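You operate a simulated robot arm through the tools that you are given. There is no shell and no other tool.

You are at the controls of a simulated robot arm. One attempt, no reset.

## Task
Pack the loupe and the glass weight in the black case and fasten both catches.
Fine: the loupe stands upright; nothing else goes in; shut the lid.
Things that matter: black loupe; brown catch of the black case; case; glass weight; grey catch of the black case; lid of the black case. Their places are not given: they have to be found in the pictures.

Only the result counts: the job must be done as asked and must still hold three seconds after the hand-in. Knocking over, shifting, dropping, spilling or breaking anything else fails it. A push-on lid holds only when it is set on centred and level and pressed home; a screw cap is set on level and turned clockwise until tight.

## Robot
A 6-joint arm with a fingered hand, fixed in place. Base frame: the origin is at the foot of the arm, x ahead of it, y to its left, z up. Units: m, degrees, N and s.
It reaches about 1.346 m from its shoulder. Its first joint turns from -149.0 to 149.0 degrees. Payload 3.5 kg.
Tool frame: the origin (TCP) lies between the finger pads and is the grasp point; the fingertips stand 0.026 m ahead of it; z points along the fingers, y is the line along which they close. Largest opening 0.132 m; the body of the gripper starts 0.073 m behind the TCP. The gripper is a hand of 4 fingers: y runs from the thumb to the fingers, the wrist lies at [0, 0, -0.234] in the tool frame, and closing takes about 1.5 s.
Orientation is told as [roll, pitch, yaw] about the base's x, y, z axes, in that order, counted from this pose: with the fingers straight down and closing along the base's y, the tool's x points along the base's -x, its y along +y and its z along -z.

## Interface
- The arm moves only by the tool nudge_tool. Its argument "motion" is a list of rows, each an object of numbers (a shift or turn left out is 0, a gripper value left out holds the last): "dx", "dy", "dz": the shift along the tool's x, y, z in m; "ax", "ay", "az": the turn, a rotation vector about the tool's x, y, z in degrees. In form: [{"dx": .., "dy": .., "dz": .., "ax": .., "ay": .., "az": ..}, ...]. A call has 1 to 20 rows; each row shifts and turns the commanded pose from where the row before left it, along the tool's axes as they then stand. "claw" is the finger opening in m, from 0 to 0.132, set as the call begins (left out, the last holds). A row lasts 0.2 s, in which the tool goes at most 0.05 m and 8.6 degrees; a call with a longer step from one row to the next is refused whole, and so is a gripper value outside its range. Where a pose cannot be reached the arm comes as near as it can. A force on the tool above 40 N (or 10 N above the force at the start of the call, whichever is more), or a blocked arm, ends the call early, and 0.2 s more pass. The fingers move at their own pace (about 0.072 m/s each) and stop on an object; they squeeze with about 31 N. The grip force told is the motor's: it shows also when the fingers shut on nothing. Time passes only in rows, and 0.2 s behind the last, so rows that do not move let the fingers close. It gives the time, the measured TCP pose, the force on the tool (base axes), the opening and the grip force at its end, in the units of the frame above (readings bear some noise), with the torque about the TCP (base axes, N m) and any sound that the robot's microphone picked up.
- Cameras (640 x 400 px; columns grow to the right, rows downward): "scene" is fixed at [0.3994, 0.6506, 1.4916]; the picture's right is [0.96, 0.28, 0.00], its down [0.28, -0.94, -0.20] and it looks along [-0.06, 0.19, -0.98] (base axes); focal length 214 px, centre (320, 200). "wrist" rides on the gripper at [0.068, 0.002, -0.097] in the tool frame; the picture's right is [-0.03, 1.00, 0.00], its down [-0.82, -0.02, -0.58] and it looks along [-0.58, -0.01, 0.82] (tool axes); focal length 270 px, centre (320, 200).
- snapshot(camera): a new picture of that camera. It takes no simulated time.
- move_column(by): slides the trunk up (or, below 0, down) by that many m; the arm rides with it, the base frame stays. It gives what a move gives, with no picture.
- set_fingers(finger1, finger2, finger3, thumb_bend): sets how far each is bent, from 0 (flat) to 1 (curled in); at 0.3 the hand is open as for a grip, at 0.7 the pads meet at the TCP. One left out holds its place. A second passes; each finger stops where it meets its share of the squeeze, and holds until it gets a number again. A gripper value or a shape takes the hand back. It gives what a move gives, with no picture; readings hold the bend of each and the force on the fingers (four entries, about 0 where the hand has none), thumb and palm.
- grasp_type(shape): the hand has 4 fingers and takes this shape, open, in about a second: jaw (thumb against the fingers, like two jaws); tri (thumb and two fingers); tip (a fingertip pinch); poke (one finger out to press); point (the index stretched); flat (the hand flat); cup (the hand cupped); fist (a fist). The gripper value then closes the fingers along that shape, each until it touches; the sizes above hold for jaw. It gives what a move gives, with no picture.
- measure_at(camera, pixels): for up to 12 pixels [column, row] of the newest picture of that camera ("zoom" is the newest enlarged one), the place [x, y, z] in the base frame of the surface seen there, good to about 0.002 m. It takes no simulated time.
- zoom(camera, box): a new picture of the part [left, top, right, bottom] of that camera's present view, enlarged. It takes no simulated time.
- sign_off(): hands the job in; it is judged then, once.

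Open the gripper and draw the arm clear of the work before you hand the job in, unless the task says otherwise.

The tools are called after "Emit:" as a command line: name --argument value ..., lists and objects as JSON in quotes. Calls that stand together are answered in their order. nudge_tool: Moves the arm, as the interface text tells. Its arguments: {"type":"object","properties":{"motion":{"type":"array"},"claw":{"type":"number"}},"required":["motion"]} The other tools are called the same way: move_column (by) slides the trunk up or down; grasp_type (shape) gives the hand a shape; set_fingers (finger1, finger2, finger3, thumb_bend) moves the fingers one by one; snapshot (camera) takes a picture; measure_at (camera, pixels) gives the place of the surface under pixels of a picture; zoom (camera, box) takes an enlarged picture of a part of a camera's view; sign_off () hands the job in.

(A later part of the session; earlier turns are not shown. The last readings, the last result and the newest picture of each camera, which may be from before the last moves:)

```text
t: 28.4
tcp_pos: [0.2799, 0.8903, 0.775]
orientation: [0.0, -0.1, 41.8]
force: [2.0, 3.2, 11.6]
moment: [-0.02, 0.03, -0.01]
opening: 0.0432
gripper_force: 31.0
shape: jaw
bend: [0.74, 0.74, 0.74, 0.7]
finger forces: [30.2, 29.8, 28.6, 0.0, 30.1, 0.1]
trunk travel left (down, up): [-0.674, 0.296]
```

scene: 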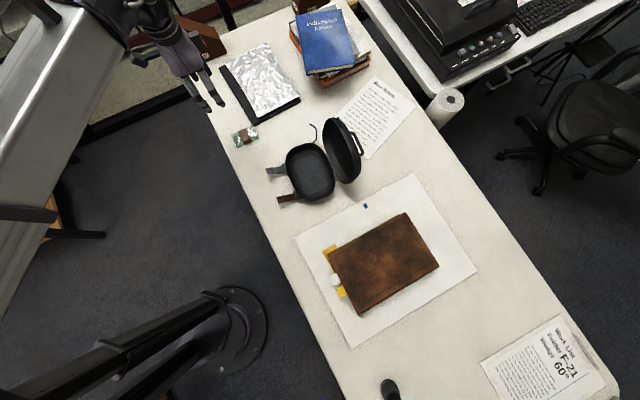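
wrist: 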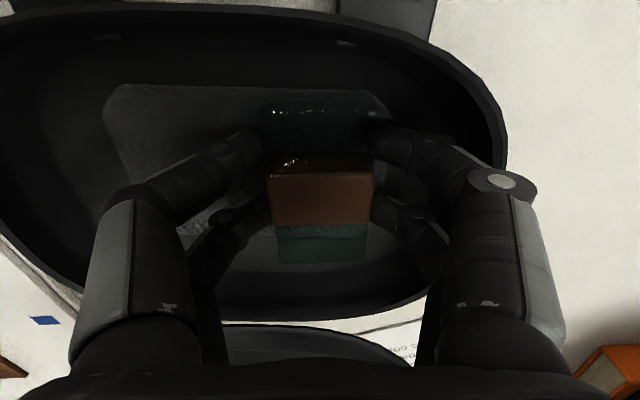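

The floor is felt (≈14 N, centred moment). I relieve 1 mm and open the fingers partway.

Emit:
move_column --by 0.001

Emit:
nudge_tool --motion '[{}, {}, {}, {}]' --claw 0.062

Emit:
snapshot --camera "wrist"

```text
t: 28.9
tcp_pos: [0.2784, 0.8893, 0.777]
orientation: [0.1, 0.0, 41.9]
force: [1.3, 1.6, 4.8]
moment: [-0.03, 0.01, 0.04]
opening: 0.043
gripper_force: 30.9
shape: jaw
bend: [0.74, 0.74, 0.74, 0.7]
finger forces: [29.8, 29.4, 28.8, 0.0, 29.9, 0.0]
trunk travel left (down, up): [-0.675, 0.295]
```

```text
t: 29.9
tcp_pos: [0.2792, 0.8917, 0.7762]
orientation: [0.0, 0.0, 41.9]
force: [-0.5, -0.5, -0.1]
moment: [-0.01, 0.0, 0.02]
opening: 0.0614
gripper_force: 0.1
shape: jaw
bend: [0.73, 0.73, 0.73, 0.7]
finger forces: [0.0, 0.0, 0.1, 0.1, 0.0, 0.1]
trunk travel left (down, up): [-0.675, 0.295]
```

```text
taken
```

wrist: 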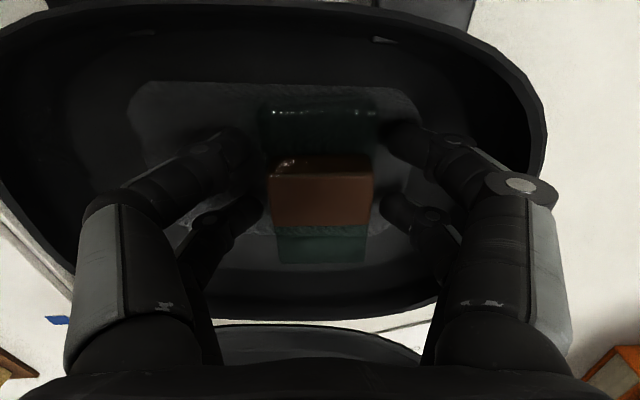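

Released cleanly, all finger forces near zero and the block lies flat between the fingers. I raise the trunk 0.15 m straight up and look.

Emit:
move_column --by 0.15

Emit:
snapshot --camera "wrist"

Emit:
measure_at --camera "wrist" --pixels '[[320, 90], [305, 90], [335, 90], [320, 80], [320, 100], [240, 90], [220, 60]]'

```text
t: 31.7
tcp_pos: [0.2799, 0.8916, 0.9263]
orientation: [0.0, 0.0, 41.8]
force: [0.3, -0.1, -0.4]
moment: [0.03, 0.0, 0.02]
opening: 0.0614
gripper_force: 0.1
shape: jaw
bend: [0.73, 0.73, 0.73, 0.7]
finger forces: [0.0, 0.1, 0.1, 0.1, 0.1, 0.1]
trunk travel left (down, up): [-0.825, 0.145]
```

```text
taken
```

wrist: 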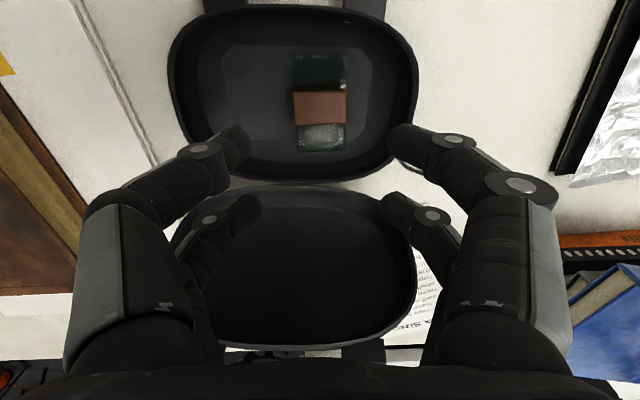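

```text
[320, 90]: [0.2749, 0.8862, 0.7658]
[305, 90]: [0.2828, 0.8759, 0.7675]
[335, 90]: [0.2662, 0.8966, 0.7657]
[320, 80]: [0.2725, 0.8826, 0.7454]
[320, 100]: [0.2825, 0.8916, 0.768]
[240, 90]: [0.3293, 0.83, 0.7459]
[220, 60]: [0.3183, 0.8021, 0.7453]
```

The glass weight lies flat on the tray floor around (0.284,0.895). Next the loupe: I raise the trunk 0.1 m and turn the hand about -92° (yaw ≈ -50.5°) so that it closes along the case's front–back direction.

Emit:
move_column --by 0.1

Emit:
nudge_tool --motion '[{"az": 8.4}, {"az": 8.4}, {"az": 8.4}, {"az": 8.4}, {"az": 8.4}, {"az": 8.4}, {"az": 8.4}, {"az": 8.4}, {"az": 8.4}, {"az": 8.4}, {"az": 8.4}, {}]' --claw 0.09

```text
t: 33.0
tcp_pos: [0.2789, 0.8912, 1.027]
orientation: [0.1, 0.0, 41.9]
force: [0.1, 0.1, -0.3]
moment: [0.0, 0.02, 0.0]
opening: 0.0614
gripper_force: 0.0
shape: jaw
bend: [0.73, 0.73, 0.73, 0.7]
finger forces: [0.0, 0.1, 0.0, 0.0, 0.0, 0.0]
trunk travel left (down, up): [-0.925, 0.045]
```

```text
t: 35.6
tcp_pos: [0.2809, 0.8913, 1.027]
orientation: [-0.1, 0.0, -50.5]
force: [-0.9, 0.0, -0.1]
moment: [0.0, 0.0, -0.01]
opening: 0.0896
gripper_force: 0.1
shape: jaw
bend: [0.69, 0.69, 0.69, 0.6]
finger forces: [0.1, 0.0, 0.0, 0.1, 0.0, 0.0]
trunk travel left (down, up): [-0.925, 0.045]
```

Turned to yaw -50.5° without trouble. I travel at z≈1.03 to above the loupe near (0.719,0.298).

Emit:
nudge_tool --motion '[{"dx": -0.0409, "dy": -0.0022}, {"dx": -0.0409, "dy": -0.0022}, {"dx": -0.0409, "dy": -0.0022}, {"dx": -0.0409, "dy": -0.0022}, {"dx": -0.0409, "dy": -0.0022}, {"dx": -0.0409, "dy": -0.0022}, {"dx": -0.0409, "dy": -0.0022}, {"dx": -0.0409, "dy": -0.0022}, {"dx": -0.0409, "dy": -0.0022}, {"dx": -0.0409, "dy": -0.0022}, {"dx": -0.0409, "dy": -0.0022}, {"dx": -0.0409, "dy": -0.0022}, {"dx": -0.0409, "dy": -0.0022}, {"dx": -0.0409, "dy": -0.0022}, {"dx": -0.0409, "dy": -0.0022}, {"dx": -0.0409, "dy": -0.0022}, {"dx": -0.0409, "dy": -0.0022}, {"dx": -0.0409, "dy": -0.0022}, {}]'

Emit:
snapshot --camera "wrist"

Emit:
snapshot --camera "scene"

```text
t: 39.6
tcp_pos: [0.719, 0.296, 1.0256]
orientation: [0.0, -0.1, -50.6]
force: [-0.2, -0.6, -1.0]
moment: [-0.04, 0.0, -0.01]
opening: 0.0895
gripper_force: 0.1
shape: jaw
bend: [0.69, 0.69, 0.69, 0.6]
finger forces: [0.0, 0.0, 0.0, 0.0, 0.0, 0.0]
out of reach, approached as far as the arm can: row 3, 12
trunk travel left (down, up): [-0.925, 0.045]
```

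```text
taken
```

wrist: 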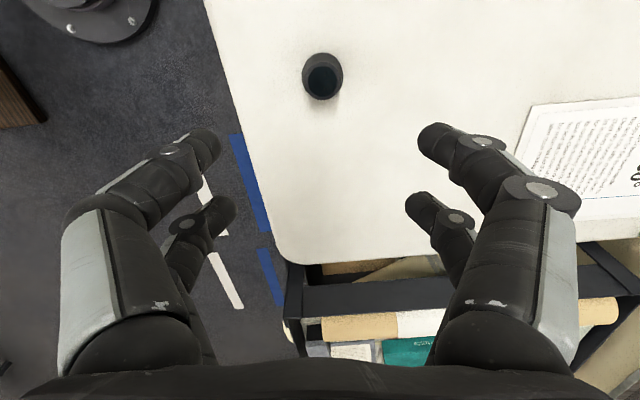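

```text
taken
```

scene: 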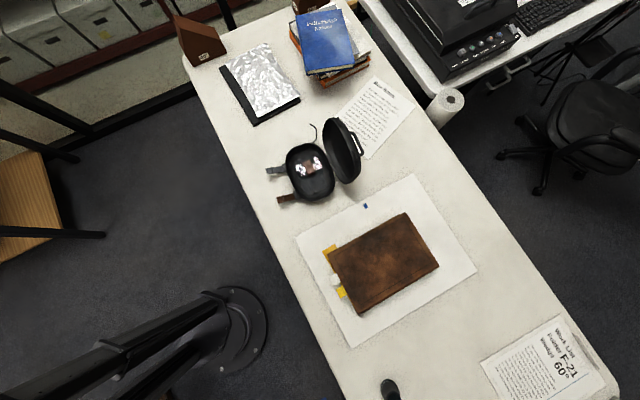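

The loupe appears at (322,77) in the wrist picture, standing upright under the hand. I zoom in and measure it.

Emit:
zoom --camera "wrist" --box '[282, 40, 362, 115]'

Emit:
measure_at --camera "wrist" --pixels '[[322, 65], [305, 83], [341, 83], [322, 100], [322, 83], [310, 70], [335, 70], [322, 56], [303, 72], [342, 72], [300, 110]]'

```text
5.33 times, centred on (322, 78) of wrist
```

zoom: 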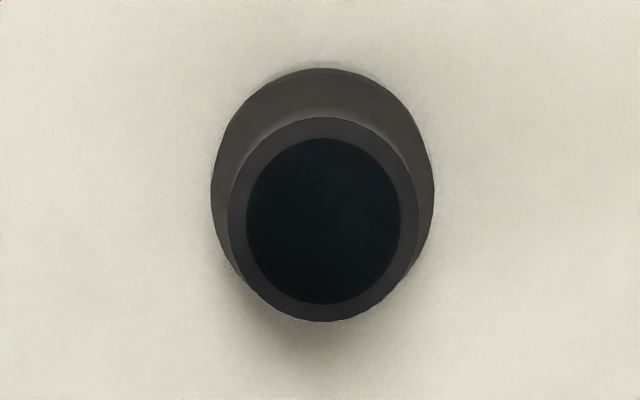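

```text
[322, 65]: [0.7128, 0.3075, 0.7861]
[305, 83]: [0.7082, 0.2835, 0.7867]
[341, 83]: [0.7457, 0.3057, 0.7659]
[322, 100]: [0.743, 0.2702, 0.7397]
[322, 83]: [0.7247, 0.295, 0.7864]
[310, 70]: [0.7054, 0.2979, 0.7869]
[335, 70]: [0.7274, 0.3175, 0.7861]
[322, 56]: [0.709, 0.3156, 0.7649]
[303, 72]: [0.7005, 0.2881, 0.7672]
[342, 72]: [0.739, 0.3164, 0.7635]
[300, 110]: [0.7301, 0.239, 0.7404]
```

The loupe is a short body (Ø≈0.05, shoulder at z≈0.765) with an eyecup on top (Ø≈0.042, z≈0.786), centred about 2–4 mm from my TCP axis. I correct and lower 0.165 m.

Emit:
nudge_tool --motion '[{"dx": -0.002, "dy": 0.004}, {}, {}]' --claw 0.085

Emit:
move_column --by -0.165

Emit:
snapshot --camera "wrist"

```text
t: 40.4
tcp_pos: [0.7227, 0.2984, 1.027]
orientation: [0.0, 0.0, -50.5]
force: [0.1, 0.2, 0.2]
moment: [0.0, -0.01, 0.01]
opening: 0.0852
gripper_force: 0.0
shape: jaw
bend: [0.7, 0.7, 0.7, 0.65]
finger forces: [0.0, 0.1, 0.1, 0.1, 0.1, 0.0]
trunk travel left (down, up): [-0.925, 0.045]
```

```text
t: 42.3
tcp_pos: [0.7217, 0.2976, 0.8613]
orientation: [0.0, 0.1, -50.4]
force: [-0.1, 0.6, -1.1]
moment: [0.0, 0.03, 0.01]
opening: 0.0852
gripper_force: 0.1
shape: jaw
bend: [0.7, 0.7, 0.7, 0.65]
finger forces: [0.0, 0.0, 0.1, 0.0, 0.0, 0.0]
trunk travel left (down, up): [-0.76, 0.21]
```

```text
taken
```

wrist: 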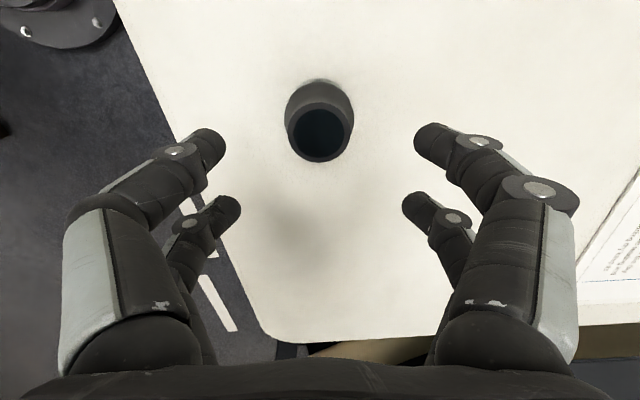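

Loupe is at (320,120) centred between the fingers. A quick zoom to check its profile and exact centre.

Emit:
zoom --camera "wrist" --box '[260, 70, 380, 175]'

Emit:
measure_at --camera "wrist" --pixels '[[320, 100], [288, 110], [351, 110], [320, 90], [320, 82], [289, 130], [351, 130], [320, 132], [320, 160], [296, 150], [344, 150]]'

```text
3.81 times, centred on (320, 122) of wrist
```

zoom: 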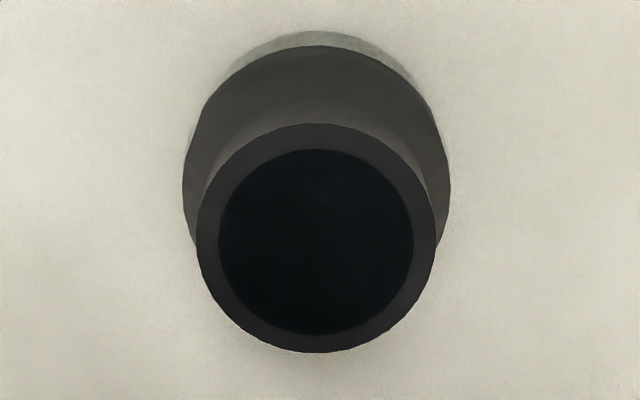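

```text
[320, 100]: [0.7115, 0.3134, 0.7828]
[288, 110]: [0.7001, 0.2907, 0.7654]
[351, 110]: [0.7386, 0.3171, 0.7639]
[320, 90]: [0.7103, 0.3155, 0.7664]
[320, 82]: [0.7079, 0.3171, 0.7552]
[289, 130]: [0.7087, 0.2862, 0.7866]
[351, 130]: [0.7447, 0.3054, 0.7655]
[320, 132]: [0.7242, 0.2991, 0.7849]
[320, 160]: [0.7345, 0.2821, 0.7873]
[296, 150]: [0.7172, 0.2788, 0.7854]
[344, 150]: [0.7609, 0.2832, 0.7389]
```

Centring is within about 1 mm. I lower to TCP ≈0.781 in two moves.

Emit:
move_column --by -0.06

Emit:
snapshot --camera "wrist"

```text
t: 43.3
tcp_pos: [0.7232, 0.2969, 0.8013]
orientation: [0.0, -0.1, -50.5]
force: [-0.2, -0.3, -0.2]
moment: [0.03, -0.02, 0.0]
opening: 0.0856
gripper_force: 0.2
shape: jaw
bend: [0.7, 0.7, 0.7, 0.65]
finger forces: [0.0, 0.0, 0.1, 0.0, 0.0, 0.0]
trunk travel left (down, up): [-0.7, 0.27]
```

```text
taken
```

wrist: 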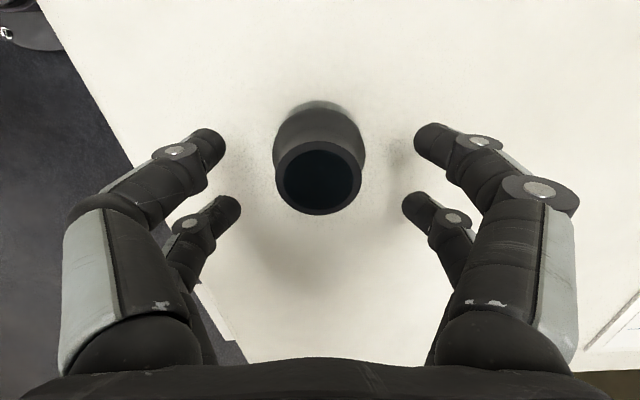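

Loupe at (320,165), centred. I lower 20 mm more and close gently onto it.

Emit:
move_column --by -0.02

Emit:
nudge_tool --motion '[{}, {}, {}, {}, {}, {}, {}, {}]' --claw 0.035

Emit:
snapshot --camera "wrist"

```text
t: 44.0
tcp_pos: [0.7229, 0.2977, 0.782]
orientation: [0.1, 0.1, -50.5]
force: [0.6, -0.1, 0.0]
moment: [0.01, -0.01, -0.02]
opening: 0.0853
gripper_force: 0.0
shape: jaw
bend: [0.7, 0.7, 0.7, 0.65]
finger forces: [0.1, 0.0, 0.0, 0.0, 0.1, 0.0]
trunk travel left (down, up): [-0.68, 0.29]
```

```text
t: 45.8
tcp_pos: [0.7213, 0.2966, 0.7813]
orientation: [0.1, 0.0, -50.5]
force: [1.9, -0.6, 12.9]
moment: [0.02, -0.03, -0.04]
opening: 0.0309
gripper_force: 31.2
shape: jaw
bend: [0.74, 0.74, 0.74, 0.7]
finger forces: [27.5, 25.8, 25.9, 0.1, 23.8, 0.1]
trunk travel left (down, up): [-0.68, 0.29]
```

```text
taken
```

wrist: 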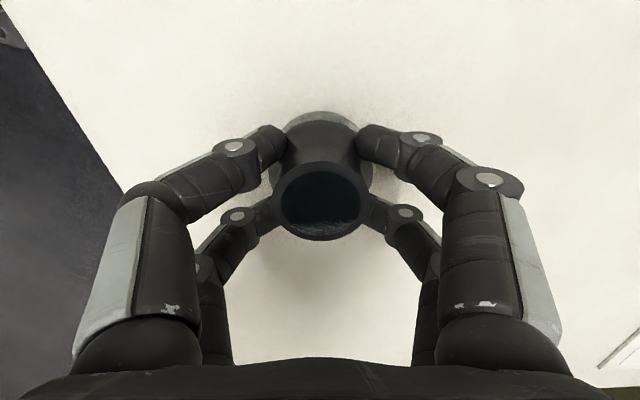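

The squeeze presses the loupe downward (12.9 N up on the tool), so the fingers bear on the sloping shoulder. I open, lower 9 mm so they take the body at its widest, and close again.

Emit:
nudge_tool --motion '[{}, {}, {}, {}, {}]' --claw 0.08

Emit:
snapshot --camera "wrist"

Emit:
move_column --by -0.009

Emit:
nudge_tool --motion '[{}, {}, {}, {}, {}, {}, {}, {}]' --claw 0.035

Emit:
snapshot --camera "wrist"

```text
t: 47.0
tcp_pos: [0.722, 0.2976, 0.7811]
orientation: [0.0, 0.0, -50.5]
force: [-0.4, 0.2, 0.4]
moment: [-0.03, -0.01, 0.02]
opening: 0.0795
gripper_force: 0.0
shape: jaw
bend: [0.71, 0.71, 0.71, 0.7]
finger forces: [0.1, 0.0, 0.0, 0.1, 0.0, 0.1]
trunk travel left (down, up): [-0.68, 0.29]
```

```text
taken
```

wrist: 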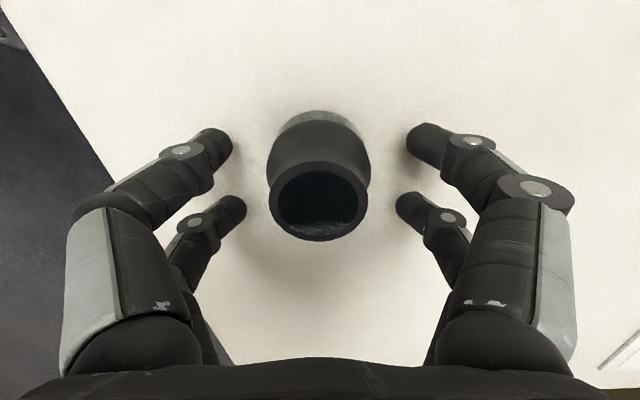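

```text
t: 47.6
tcp_pos: [0.7225, 0.2981, 0.7713]
orientation: [0.0, 0.0, -50.6]
force: [0.3, 0.3, 0.2]
moment: [-0.02, -0.01, 0.01]
opening: 0.0796
gripper_force: 0.0
shape: jaw
bend: [0.71, 0.71, 0.71, 0.7]
finger forces: [0.0, 0.0, 0.1, 0.0, 0.0, 0.1]
trunk travel left (down, up): [-0.671, 0.299]
```

```text
t: 49.4
tcp_pos: [0.7213, 0.2978, 0.7721]
orientation: [0.0, 0.0, -50.5]
force: [0.1, 0.2, -1.3]
moment: [0.01, 0.01, 0.0]
opening: 0.0324
gripper_force: 30.5
shape: jaw
bend: [0.74, 0.74, 0.73, 0.7]
finger forces: [30.7, 28.4, 27.8, 0.0, 27.6, 0.0]
trunk travel left (down, up): [-0.671, 0.299]
```

```text
taken
```

wrist: 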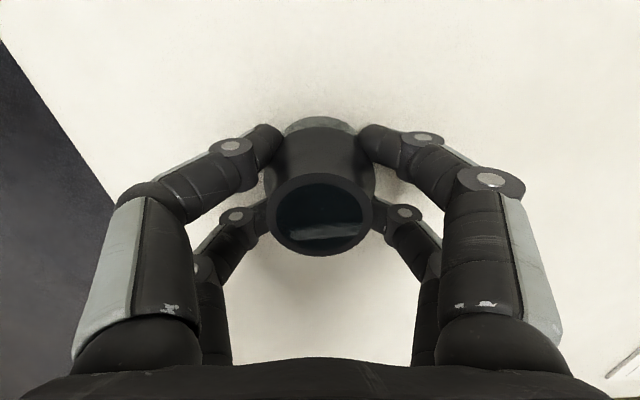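

Now there's no vertical push (−1.3 N) and all four digits hold ≈28 N. I lift a little (4 cm) and check that the loupe comes along upright.

Emit:
move_column --by 0.04

Emit:
snapshot --camera "wrist"

Emit:
zoom --camera "scene" --box '[340, 330, 452, 400]'

```text
t: 50.2
tcp_pos: [0.7214, 0.297, 0.8131]
orientation: [0.0, 0.0, -50.5]
force: [-0.6, -0.4, -0.3]
moment: [0.02, 0.02, -0.03]
opening: 0.0323
gripper_force: 30.9
shape: jaw
bend: [0.74, 0.74, 0.73, 0.7]
finger forces: [30.8, 28.3, 27.8, 0.1, 27.5, 0.0]
trunk travel left (down, up): [-0.711, 0.259]
```

```text
taken
```

wrist: 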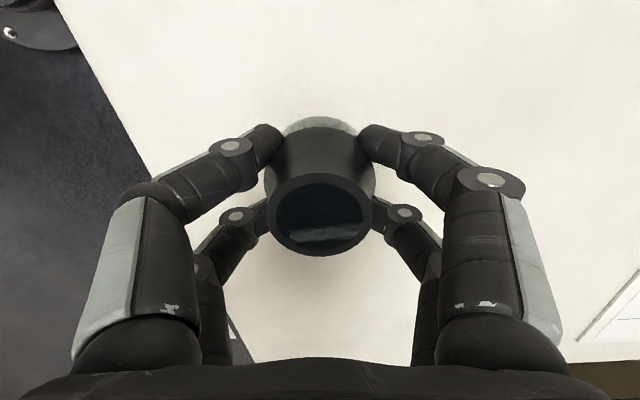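

```text
5.71 times, centred on (396, 365) of scene
```

zoom: 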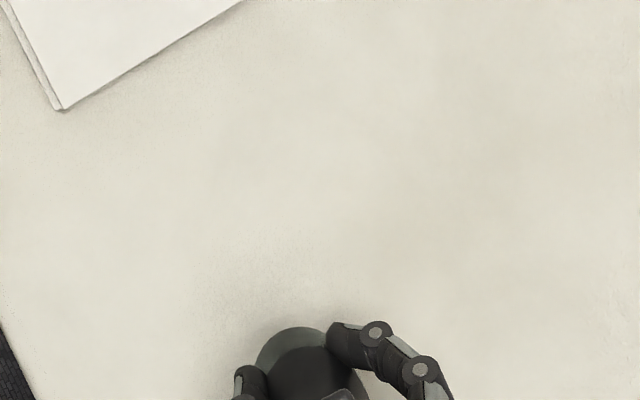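

The loupe hangs upright in the grip. I raise 0.17 m for travel and carry it to above the brown-catch half of the tray, TCP ≈(0.320,0.841).

Emit:
move_column --by 0.17

Emit:
nudge_tool --motion '[{"dx": 0.0397, "dy": 0.0021}, {"dx": 0.0397, "dy": 0.0021}, {"dx": 0.0397, "dy": 0.0021}, {"dx": 0.0397, "dy": 0.0021}, {"dx": 0.0397, "dy": 0.0021}, {"dx": 0.0397, "dy": 0.0021}, {"dx": 0.0397, "dy": 0.0021}, {"dx": 0.0397, "dy": 0.0021}, {"dx": 0.0397, "dy": 0.0021}, {"dx": 0.0397, "dy": 0.0021}, {"dx": 0.0397, "dy": 0.0021}, {"dx": 0.0397, "dy": 0.0021}, {"dx": 0.0397, "dy": 0.0021}, {"dx": 0.0397, "dy": 0.0021}, {"dx": 0.0397, "dy": 0.0021}, {"dx": 0.0397, "dy": 0.0021}, {"dx": 0.04, "dy": 0.0021}, {}, {}]'

Emit:
snapshot --camera "wrist"

Emit:
zoom --camera "scene" --box '[220, 100, 400, 215]'

```text
t: 52.1
tcp_pos: [0.722, 0.2981, 0.983]
orientation: [0.0, 0.1, -50.5]
force: [-0.1, 0.0, -0.5]
moment: [-0.02, 0.04, -0.02]
opening: 0.0323
gripper_force: 31.4
shape: jaw
bend: [0.74, 0.74, 0.73, 0.7]
finger forces: [30.7, 28.5, 27.8, 0.0, 27.7, 0.0]
trunk travel left (down, up): [-0.881, 0.089]
```

```text
t: 56.1
tcp_pos: [0.3222, 0.8445, 0.9819]
orientation: [0.0, 0.0, -50.5]
force: [0.2, -0.1, -0.9]
moment: [-0.03, 0.05, -0.02]
opening: 0.0321
gripper_force: 31.0
shape: jaw
bend: [0.74, 0.74, 0.73, 0.7]
finger forces: [31.3, 29.3, 27.8, 0.1, 28.2, 0.0]
trunk travel left (down, up): [-0.881, 0.089]
```

```text
taken
```

wrist: 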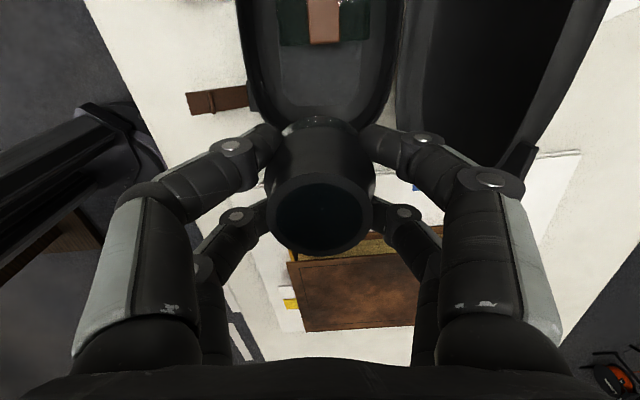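

```text
3.48 times, centred on (310, 158) of scene
```

zoom: 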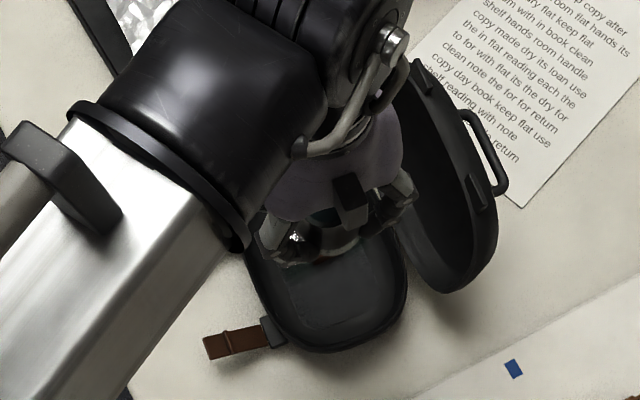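

I take a second pose reading to average the noise before lowering.

Emit:
nudge_tool --motion '[{}]'

Emit:
nudge_tool --motion '[{}]'

Emit:
measure_at --camera "wrist" --pixels '[[325, 20], [300, 30], [350, 30], [385, 60], [250, 60], [262, 110], [373, 110], [320, 60], [420, 60], [290, 100], [345, 100]]'

```text
t: 56.5
tcp_pos: [0.3231, 0.8436, 0.9811]
orientation: [0.0, 0.0, -50.4]
force: [0.1, -0.3, -0.8]
moment: [0.01, -0.01, 0.0]
opening: 0.0322
gripper_force: 31.2
shape: jaw
bend: [0.74, 0.74, 0.73, 0.7]
finger forces: [31.3, 29.3, 27.9, 0.1, 28.3, 0.1]
trunk travel left (down, up): [-0.881, 0.089]
```

```text
t: 56.9
tcp_pos: [0.3226, 0.8428, 0.9818]
orientation: [-0.1, 0.1, -50.5]
force: [-0.6, 0.6, -0.3]
moment: [-0.02, 0.02, -0.01]
opening: 0.032
gripper_force: 31.2
shape: jaw
bend: [0.74, 0.74, 0.73, 0.7]
finger forces: [31.3, 29.4, 27.9, 0.0, 28.2, 0.0]
trunk travel left (down, up): [-0.881, 0.089]
```

```text
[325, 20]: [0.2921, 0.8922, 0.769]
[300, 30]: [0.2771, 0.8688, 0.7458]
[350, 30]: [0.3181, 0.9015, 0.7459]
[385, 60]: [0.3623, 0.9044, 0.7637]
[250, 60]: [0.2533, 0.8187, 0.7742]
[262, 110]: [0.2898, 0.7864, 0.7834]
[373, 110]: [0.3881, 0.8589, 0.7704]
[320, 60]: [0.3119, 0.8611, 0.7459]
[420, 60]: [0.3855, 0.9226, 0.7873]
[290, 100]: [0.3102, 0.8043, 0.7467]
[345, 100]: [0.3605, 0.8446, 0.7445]
```

Average TCP (0.3226,0.8437): the loupe is at case-frame h≈+0.040, 2 cm clear of the block. I shift 3 mm frontward and lower 0.15 m.

Emit:
nudge_tool --motion '[{"dy": -0.003}, {}]'

Emit:
move_column --by -0.15

Emit:
snapshot --camera "wrist"

Emit:
zoom --camera "scene" --box '[260, 120, 372, 200]'

```text
t: 57.5
tcp_pos: [0.3197, 0.8412, 0.9816]
orientation: [0.0, 0.0, -50.5]
force: [-0.6, -0.3, -0.1]
moment: [0.02, 0.0, 0.03]
opening: 0.0322
gripper_force: 30.9
shape: jaw
bend: [0.74, 0.74, 0.73, 0.7]
finger forces: [31.3, 29.4, 27.9, 0.0, 28.1, 0.0]
trunk travel left (down, up): [-0.881, 0.089]
```

```text
t: 59.3
tcp_pos: [0.3199, 0.8417, 0.8335]
orientation: [0.0, 0.1, -50.6]
force: [-0.2, -0.3, -0.7]
moment: [0.0, 0.0, -0.02]
opening: 0.0322
gripper_force: 31.0
shape: jaw
bend: [0.74, 0.74, 0.73, 0.7]
finger forces: [31.2, 29.4, 27.8, 0.1, 28.4, 0.0]
trunk travel left (down, up): [-0.731, 0.239]
```

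```text
taken
```

wrist: 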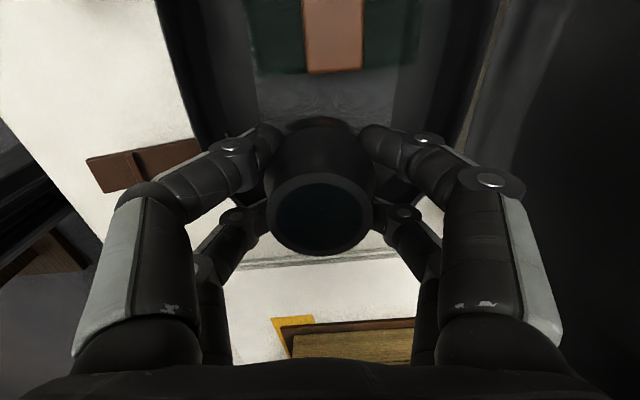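

```text
5.00 times, centred on (316, 160) of scene
```

zoom: 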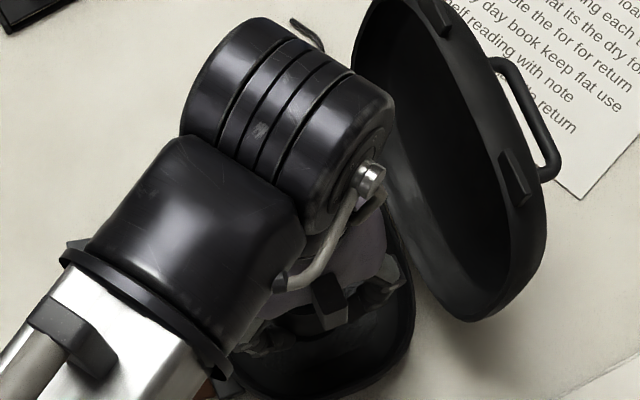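

The brown catch at (140,160) and the lid on the right flank the hand; I measure them versus the fingers before going lower.

Emit:
measure_at --camera "wrist" --pixels '[[490, 180], [525, 190], [550, 320], [540, 220], [580, 250], [480, 60], [500, 120], [135, 190], [110, 340], [140, 165], [190, 150], [440, 180]]'

```text
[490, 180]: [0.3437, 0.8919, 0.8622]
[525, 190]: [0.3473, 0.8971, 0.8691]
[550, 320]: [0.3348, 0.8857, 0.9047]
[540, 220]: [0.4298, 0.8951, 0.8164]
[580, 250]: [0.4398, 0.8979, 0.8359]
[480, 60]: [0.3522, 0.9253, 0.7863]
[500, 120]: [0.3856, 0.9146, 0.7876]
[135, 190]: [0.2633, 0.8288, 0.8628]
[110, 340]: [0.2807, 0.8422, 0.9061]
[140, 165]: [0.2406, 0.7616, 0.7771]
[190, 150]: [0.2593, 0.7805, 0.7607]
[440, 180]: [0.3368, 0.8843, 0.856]
```

Knuckles clear the lid by about 4 cm and the catch by over 2 cm. I lower 5 cm, then small steps.

Emit:
move_column --by -0.05

Emit:
move_column --by -0.004

```text
t: 60.2
tcp_pos: [0.3194, 0.8425, 0.7819]
orientation: [0.0, -0.1, -50.5]
force: [0.1, 0.1, -0.6]
moment: [-0.03, -0.03, 0.0]
opening: 0.0323
gripper_force: 31.0
shape: jaw
bend: [0.74, 0.74, 0.73, 0.7]
finger forces: [31.3, 29.4, 27.8, 0.0, 28.3, 0.1]
trunk travel left (down, up): [-0.681, 0.289]
```

```text
t: 60.7
tcp_pos: [0.3201, 0.8404, 0.7791]
orientation: [0.0, 0.0, -50.5]
force: [-0.5, 0.1, 0.0]
moment: [0.02, -0.02, -0.03]
opening: 0.0325
gripper_force: 31.0
shape: jaw
bend: [0.74, 0.74, 0.73, 0.7]
finger forces: [31.3, 29.3, 28.0, 0.1, 28.2, 0.0]
trunk travel left (down, up): [-0.677, 0.293]
```

I continue in 1 mm steps until the floor is felt.

Emit:
move_column --by -0.001

Emit:
move_column --by -0.001

```text
t: 61.2
tcp_pos: [0.3192, 0.8415, 0.7768]
orientation: [0.0, 0.0, -50.5]
force: [0.1, -0.5, -1.0]
moment: [-0.02, 0.0, 0.01]
opening: 0.0321
gripper_force: 31.5
shape: jaw
bend: [0.74, 0.74, 0.73, 0.7]
finger forces: [31.3, 29.5, 28.0, 0.0, 28.3, 0.0]
trunk travel left (down, up): [-0.676, 0.294]
```

```text
t: 61.7
tcp_pos: [0.32, 0.8426, 0.7768]
orientation: [0.0, 0.1, -50.5]
force: [-0.2, 0.1, 1.6]
moment: [0.0, 0.07, 0.01]
opening: 0.032
gripper_force: 30.6
shape: jaw
bend: [0.74, 0.74, 0.73, 0.7]
finger forces: [31.7, 29.8, 27.8, 0.0, 28.5, 0.1]
trunk travel left (down, up): [-0.675, 0.295]
```

Light contact (≈2 N). One more small step to seat it, then I open just a little.

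Emit:
move_column --by -0.001

Emit:
nudge_tool --motion '[{}, {}, {}, {}]' --claw 0.048

Emit:
snapshot --camera "wrist"

```text
t: 62.2
tcp_pos: [0.3191, 0.8413, 0.7752]
orientation: [0.0, 0.0, -50.5]
force: [-0.2, 0.7, 10.0]
moment: [0.01, 0.08, -0.02]
opening: 0.0322
gripper_force: 31.1
shape: jaw
bend: [0.74, 0.74, 0.74, 0.7]
finger forces: [32.5, 30.3, 28.1, 0.1, 29.4, 0.0]
trunk travel left (down, up): [-0.674, 0.296]
```

```text
t: 63.2
tcp_pos: [0.3202, 0.8419, 0.7743]
orientation: [0.0, 0.1, -50.5]
force: [1.0, 2.5, 0.3]
moment: [-0.01, -0.03, 0.04]
opening: 0.0469
gripper_force: 0.1
shape: jaw
bend: [0.74, 0.74, 0.74, 0.7]
finger forces: [0.1, 0.0, 2.3, 0.1, 0.0, 0.0]
trunk travel left (down, up): [-0.674, 0.296]
```

```text
taken
```

wrist: 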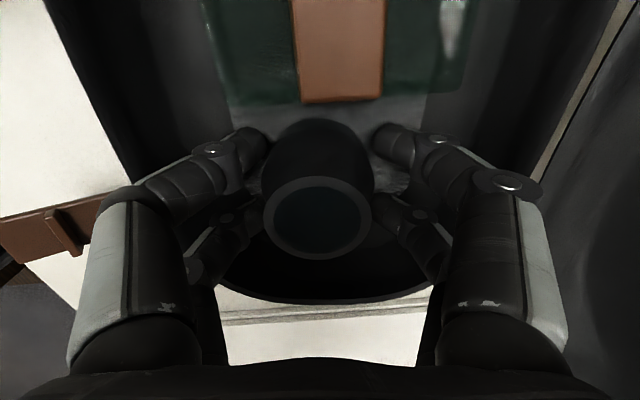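

Released, but finger 3 brushes something at 2.3 N (likely the front corner wall). I raise 4 mm, where the wall flares out, then open a bit more.

Emit:
move_column --by 0.004

Emit:
nudge_tool --motion '[{}, {}, {}]' --claw 0.055

Emit:
snapshot --camera "wrist"

```text
t: 63.8
tcp_pos: [0.32, 0.8408, 0.7783]
orientation: [-0.1, -0.1, -50.4]
force: [0.4, 1.8, 1.7]
moment: [-0.05, 0.04, 0.0]
opening: 0.0471
gripper_force: 0.1
shape: jaw
bend: [0.74, 0.74, 0.74, 0.7]
finger forces: [0.0, 0.1, 1.7, 0.1, 0.1, 0.0]
trunk travel left (down, up): [-0.678, 0.292]
```

```text
t: 64.6
tcp_pos: [0.3202, 0.8415, 0.7788]
orientation: [-0.1, 0.1, -50.5]
force: [1.4, 2.6, -0.1]
moment: [-0.01, 0.01, 0.01]
opening: 0.054
gripper_force: 0.1
shape: jaw
bend: [0.73, 0.73, 0.74, 0.7]
finger forces: [0.0, 0.0, 2.6, 0.1, 0.0, 0.1]
trunk travel left (down, up): [-0.678, 0.292]
```

```text
taken
```

wrist: 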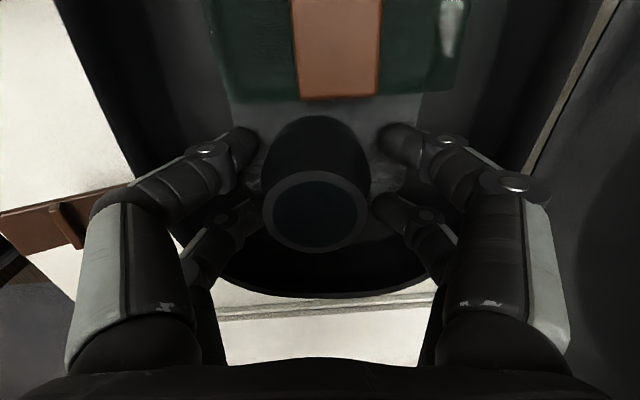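

Loupe stands free of the fingers on all sides; only finger 3 leans on the tray wall. I shift 2 mm away from that wall and raise straight up.

Emit:
nudge_tool --motion '[{"dx": 0.001, "dy": 0.002}, {}]'

Emit:
move_column --by 0.015

Emit:
snapshot --camera "wrist"

```text
t: 65.2
tcp_pos: [0.3206, 0.8425, 0.7793]
orientation: [0.0, 0.0, -50.4]
force: [0.9, 0.2, -0.2]
moment: [0.04, 0.01, 0.01]
opening: 0.0541
gripper_force: 0.1
shape: jaw
bend: [0.73, 0.73, 0.74, 0.7]
finger forces: [0.1, 0.0, 1.0, 0.1, 0.1, 0.0]
trunk travel left (down, up): [-0.678, 0.292]
```

```text
t: 65.8
tcp_pos: [0.3213, 0.8432, 0.7942]
orientation: [0.0, 0.0, -50.5]
force: [-0.6, -0.7, 0.2]
moment: [0.0, 0.0, -0.01]
opening: 0.0545
gripper_force: 0.0
shape: jaw
bend: [0.73, 0.73, 0.73, 0.7]
finger forces: [0.0, 0.0, 0.0, 0.0, 0.1, 0.0]
trunk travel left (down, up): [-0.693, 0.277]
```

```text
taken
```

wrist: 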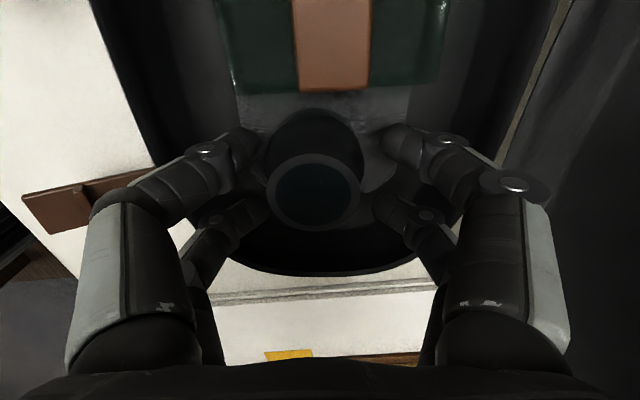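

All finger forces are zero and the loupe stays standing. I open a touch more and raise the trunk 0.2 m.

Emit:
nudge_tool --motion '[{}, {}]' --claw 0.06

Emit:
move_column --by 0.2

Emit:
snapshot --camera "wrist"

```text
t: 66.4
tcp_pos: [0.3202, 0.8423, 0.7939]
orientation: [0.0, 0.0, -50.5]
force: [0.1, 0.3, -0.6]
moment: [-0.04, 0.01, -0.03]
opening: 0.0595
gripper_force: 0.1
shape: jaw
bend: [0.73, 0.73, 0.73, 0.7]
finger forces: [0.0, 0.0, 0.0, 0.0, 0.0, 0.0]
trunk travel left (down, up): [-0.693, 0.277]
```

```text
t: 68.6
tcp_pos: [0.3201, 0.8428, 0.9933]
orientation: [0.0, 0.0, -50.5]
force: [0.0, -0.7, -0.6]
moment: [-0.01, 0.02, -0.06]
opening: 0.0597
gripper_force: 0.1
shape: jaw
bend: [0.73, 0.73, 0.73, 0.7]
finger forces: [0.0, 0.0, 0.0, 0.0, 0.0, 0.0]
trunk travel left (down, up): [-0.893, 0.077]
```

```text
taken
```

wrist: 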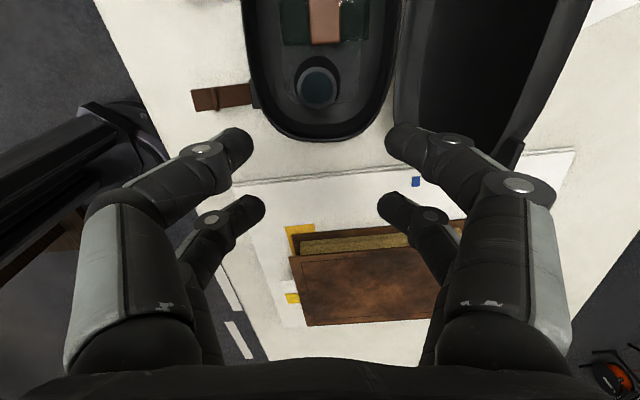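

Loupe stands upright at (318,88) beside the block. Now the lid: I take a scene picture to plan how to swing it shut.

Emit:
snapshot --camera "scene"

Emit:
zoom --camera "scene" --box '[300, 100, 396, 190]'

Emit:
zoom --camera "wrist" --box '[380, 0, 640, 180]'

```text
taken
```

scene: 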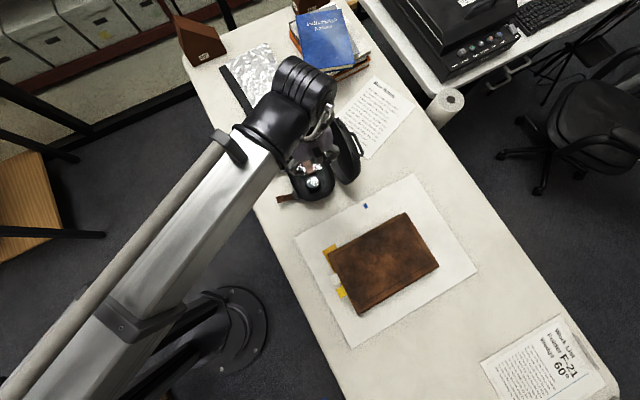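

```text
4.44 times, centred on (348, 145) of scene
```

zoom: 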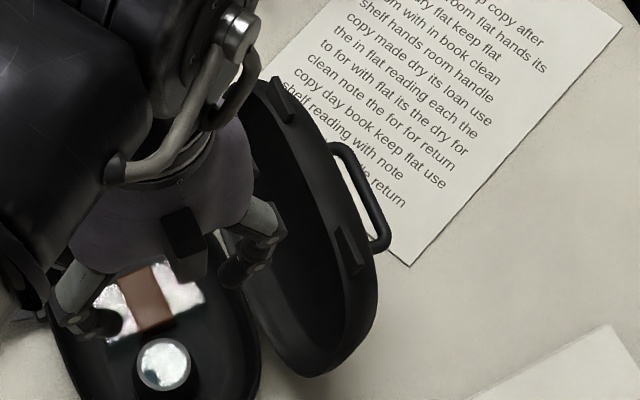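

```text
2.22 times, centred on (510, 90) of wrist
```

zoom: 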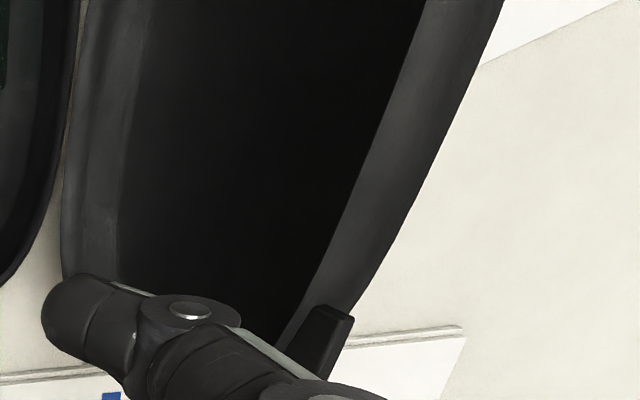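

Both items are in place. To plan the lid swing I want a side view of the open lid, so I move the hand along the case past its grey-catch end and then backward, staying above everything.

Emit:
nudge_tool --motion '[{"dx": 0.045}, {"dx": 0.045}, {"dx": 0.045}, {"dx": 0.045}, {"dx": 0.04}, {"dx": 0.023}, {"dy": 0.035}, {"dy": 0.035}, {"dy": 0.033}, {}]'

Emit:
snapshot --camera "wrist"

Emit:
snapshot --camera "scene"

```text
t: 70.8
tcp_pos: [0.2442, 1.0938, 0.9938]
orientation: [-0.1, 0.0, -50.5]
force: [-0.5, -0.2, -0.5]
moment: [0.02, 0.01, 0.01]
opening: 0.0598
gripper_force: 0.1
shape: jaw
bend: [0.73, 0.73, 0.73, 0.7]
finger forces: [0.1, 0.0, 0.0, 0.0, 0.0, 0.0]
trunk travel left (down, up): [-0.893, 0.077]
```

```text
taken
```

wrist: 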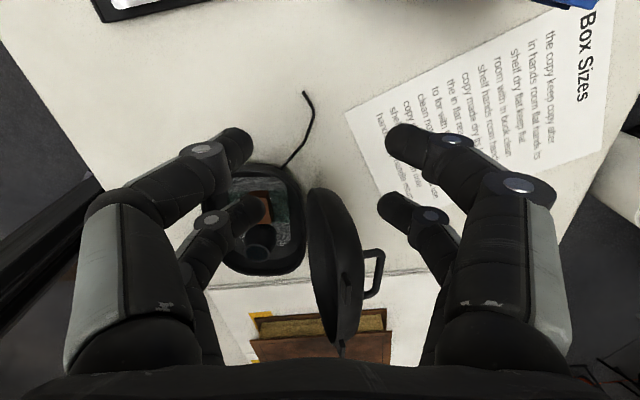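

```text
taken
```

scene: 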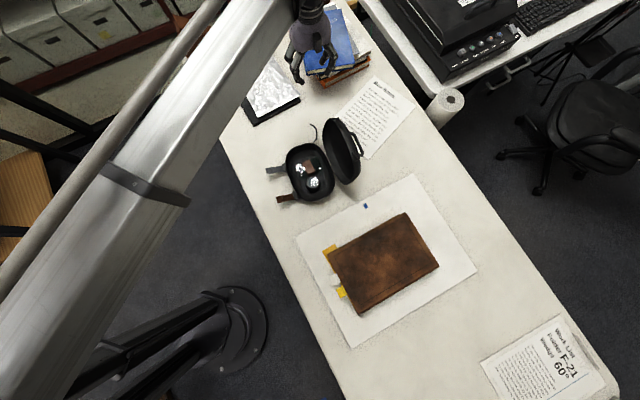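

The lid's outer side with its handle shows at (340,260) of the wrist picture. I zoom in on lid and handle and measure, and also zoom on the contents.

Emit:
zoom --camera "wrist" --box '[280, 170, 420, 370]'

Emit:
zoom --camera "scene" --box '[260, 110, 372, 210]'

Emit:
measure_at --camera "wrist" --pixels '[[322, 192], [345, 215], [360, 250], [380, 253], [378, 275], [368, 295], [362, 290], [355, 310], [340, 345], [335, 320], [320, 290], [312, 230]]'

```text
2.00 times, centred on (350, 270) of wrist
```

zoom: 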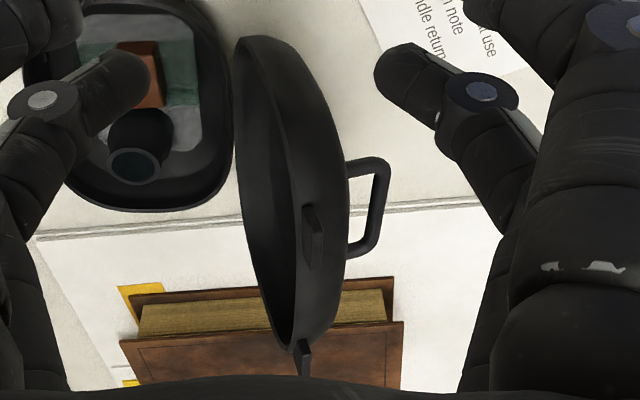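

```text
4.00 times, centred on (316, 160) of scene
```

zoom: 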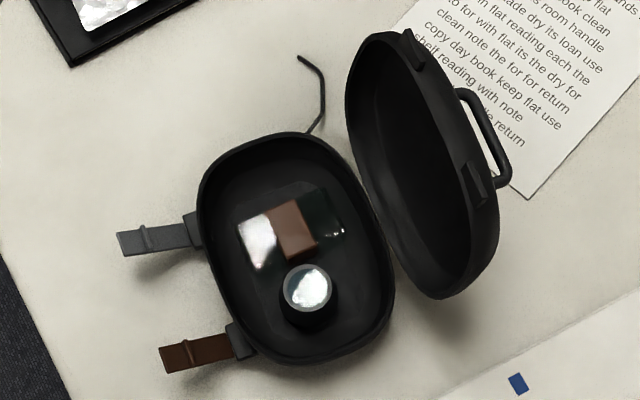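

```text
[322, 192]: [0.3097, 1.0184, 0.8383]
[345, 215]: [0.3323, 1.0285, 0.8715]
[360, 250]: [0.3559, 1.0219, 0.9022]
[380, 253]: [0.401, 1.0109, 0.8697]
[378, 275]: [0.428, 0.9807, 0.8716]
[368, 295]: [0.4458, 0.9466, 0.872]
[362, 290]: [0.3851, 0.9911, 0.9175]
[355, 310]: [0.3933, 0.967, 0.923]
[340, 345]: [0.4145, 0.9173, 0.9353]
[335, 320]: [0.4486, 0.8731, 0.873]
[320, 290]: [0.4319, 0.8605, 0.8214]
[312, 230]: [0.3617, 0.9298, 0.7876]
```

The lid is about 0.04 deep, leans back ~18°, and its handle bar runs at b≈0.167 m behind the case centre, z≈0.867, from h≈-0.036 to +0.042. My plan: lower the right-hand fingers just behind the lid's top edge, push it forward past vertical, and then let the handle bar lean on those fingers so the lid is let down under control. First I move above that spot with the opening at 0.085.

Emit:
nudge_tool --motion '[{"dx": -0.0407, "dy": 0.0031}, {"dx": -0.0407, "dy": 0.0031}, {"dx": -0.0407, "dy": 0.0031}, {"dx": -0.0406, "dy": 0.003}, {"dx": -0.0406, "dy": 0.003}, {}, {}]' --claw 0.085

Emit:
snapshot --camera "wrist"

Emit:
zoom --camera "scene" --box '[290, 90, 402, 190]'

```text
t: 72.4
tcp_pos: [0.3884, 0.9487, 0.9942]
orientation: [0.0, 0.0, -50.5]
force: [0.2, 0.7, 0.1]
moment: [0.02, -0.01, 0.01]
opening: 0.0845
gripper_force: 0.0
shape: jaw
bend: [0.7, 0.7, 0.7, 0.65]
finger forces: [0.0, 0.0, 0.0, 0.1, 0.1, 0.0]
trunk travel left (down, up): [-0.893, 0.077]
```

```text
taken
```

wrist: 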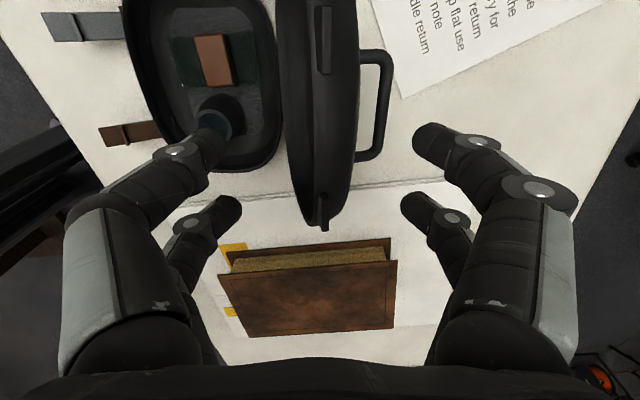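

```text
4.00 times, centred on (346, 140) of scene
```

zoom: 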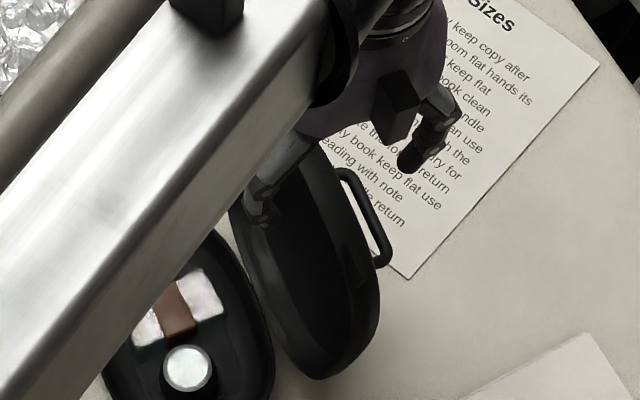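

A clear view: the lid is between the finger pairs, the handle loop at (375,105). I measure handle bar, loop ends and the lid's edge here.

Emit:
zoom --camera "wrist" --box '[260, 0, 420, 240]'

Emit:
measure_at --camera "wrist" --pixels '[[388, 60], [384, 100], [377, 145], [365, 160], [370, 55], [355, 60], [353, 100], [351, 140], [340, 180], [322, 205], [340, 100], [322, 60]]'

Emit:
measure_at --camera "wrist" --pixels '[[300, 100], [310, 140], [320, 170], [330, 120], [345, 60], [330, 20], [366, 100], [362, 155], [364, 52], [358, 120], [294, 130], [303, 170]]'

```text
1.67 times, centred on (340, 120) of wrist
```

zoom: 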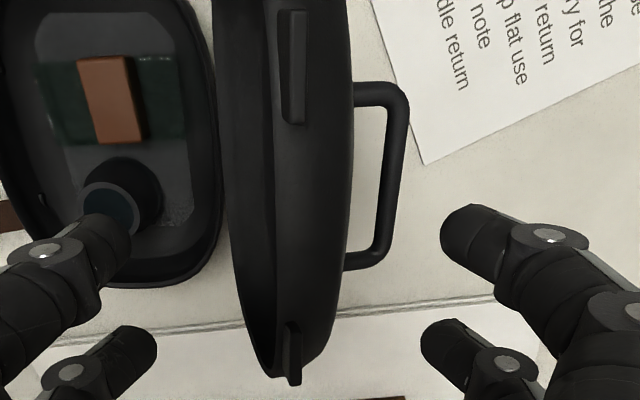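

```text
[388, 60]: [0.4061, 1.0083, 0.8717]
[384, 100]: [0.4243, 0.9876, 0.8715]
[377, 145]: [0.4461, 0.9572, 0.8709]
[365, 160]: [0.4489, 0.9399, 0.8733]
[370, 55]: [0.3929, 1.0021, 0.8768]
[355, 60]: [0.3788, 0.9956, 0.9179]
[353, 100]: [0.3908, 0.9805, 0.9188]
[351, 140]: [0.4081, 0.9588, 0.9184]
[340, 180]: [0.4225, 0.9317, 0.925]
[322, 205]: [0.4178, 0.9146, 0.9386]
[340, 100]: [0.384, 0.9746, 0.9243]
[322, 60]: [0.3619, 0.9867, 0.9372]
```

```text
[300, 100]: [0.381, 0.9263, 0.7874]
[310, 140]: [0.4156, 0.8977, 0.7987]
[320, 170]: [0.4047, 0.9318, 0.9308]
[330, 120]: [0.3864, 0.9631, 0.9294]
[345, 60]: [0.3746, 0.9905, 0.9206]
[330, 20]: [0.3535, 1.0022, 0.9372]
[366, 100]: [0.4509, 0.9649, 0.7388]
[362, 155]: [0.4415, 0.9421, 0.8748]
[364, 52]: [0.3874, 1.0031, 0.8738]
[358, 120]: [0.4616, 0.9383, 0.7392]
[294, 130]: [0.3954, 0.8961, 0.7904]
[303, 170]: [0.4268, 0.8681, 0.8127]
```

Lid edge silhouettes at b≈0.139, handle bar at b≈0.168; right fingers' inner faces at b≈0.159, between lid and outside, and fingers fit within the loop's posts (h −0.035…+0.043). I lower the trunk 7.2 cm so the tips reach z≈0.896.

Emit:
move_column --by -0.072

Emit:
snapshot --camera "wrist"

Emit:
zoom --camera "scene" --box '[310, 100, 390, 170]'

```text
t: 73.5
tcp_pos: [0.3888, 0.9484, 0.9219]
orientation: [0.0, 0.0, -50.5]
force: [1.1, 0.8, 0.2]
moment: [0.03, 0.0, -0.01]
opening: 0.0847
gripper_force: 0.1
shape: jaw
bend: [0.7, 0.7, 0.7, 0.65]
finger forces: [0.1, 0.0, 0.0, 0.1, 0.0, 0.0]
trunk travel left (down, up): [-0.821, 0.149]
```

```text
taken
```

wrist: 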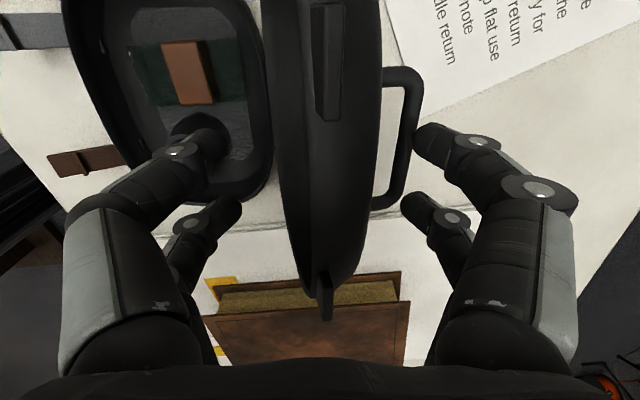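

```text
5.71 times, centred on (350, 135) of scene
```

zoom: 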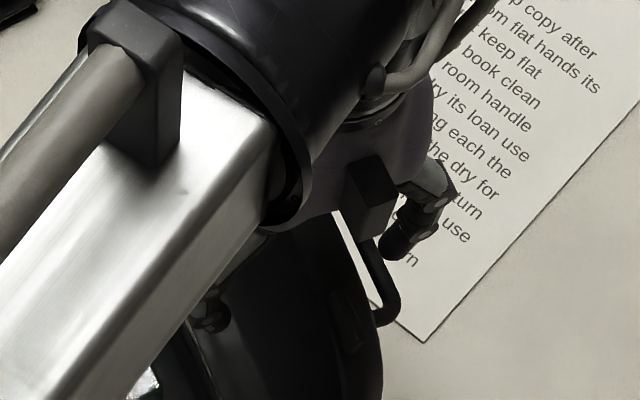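

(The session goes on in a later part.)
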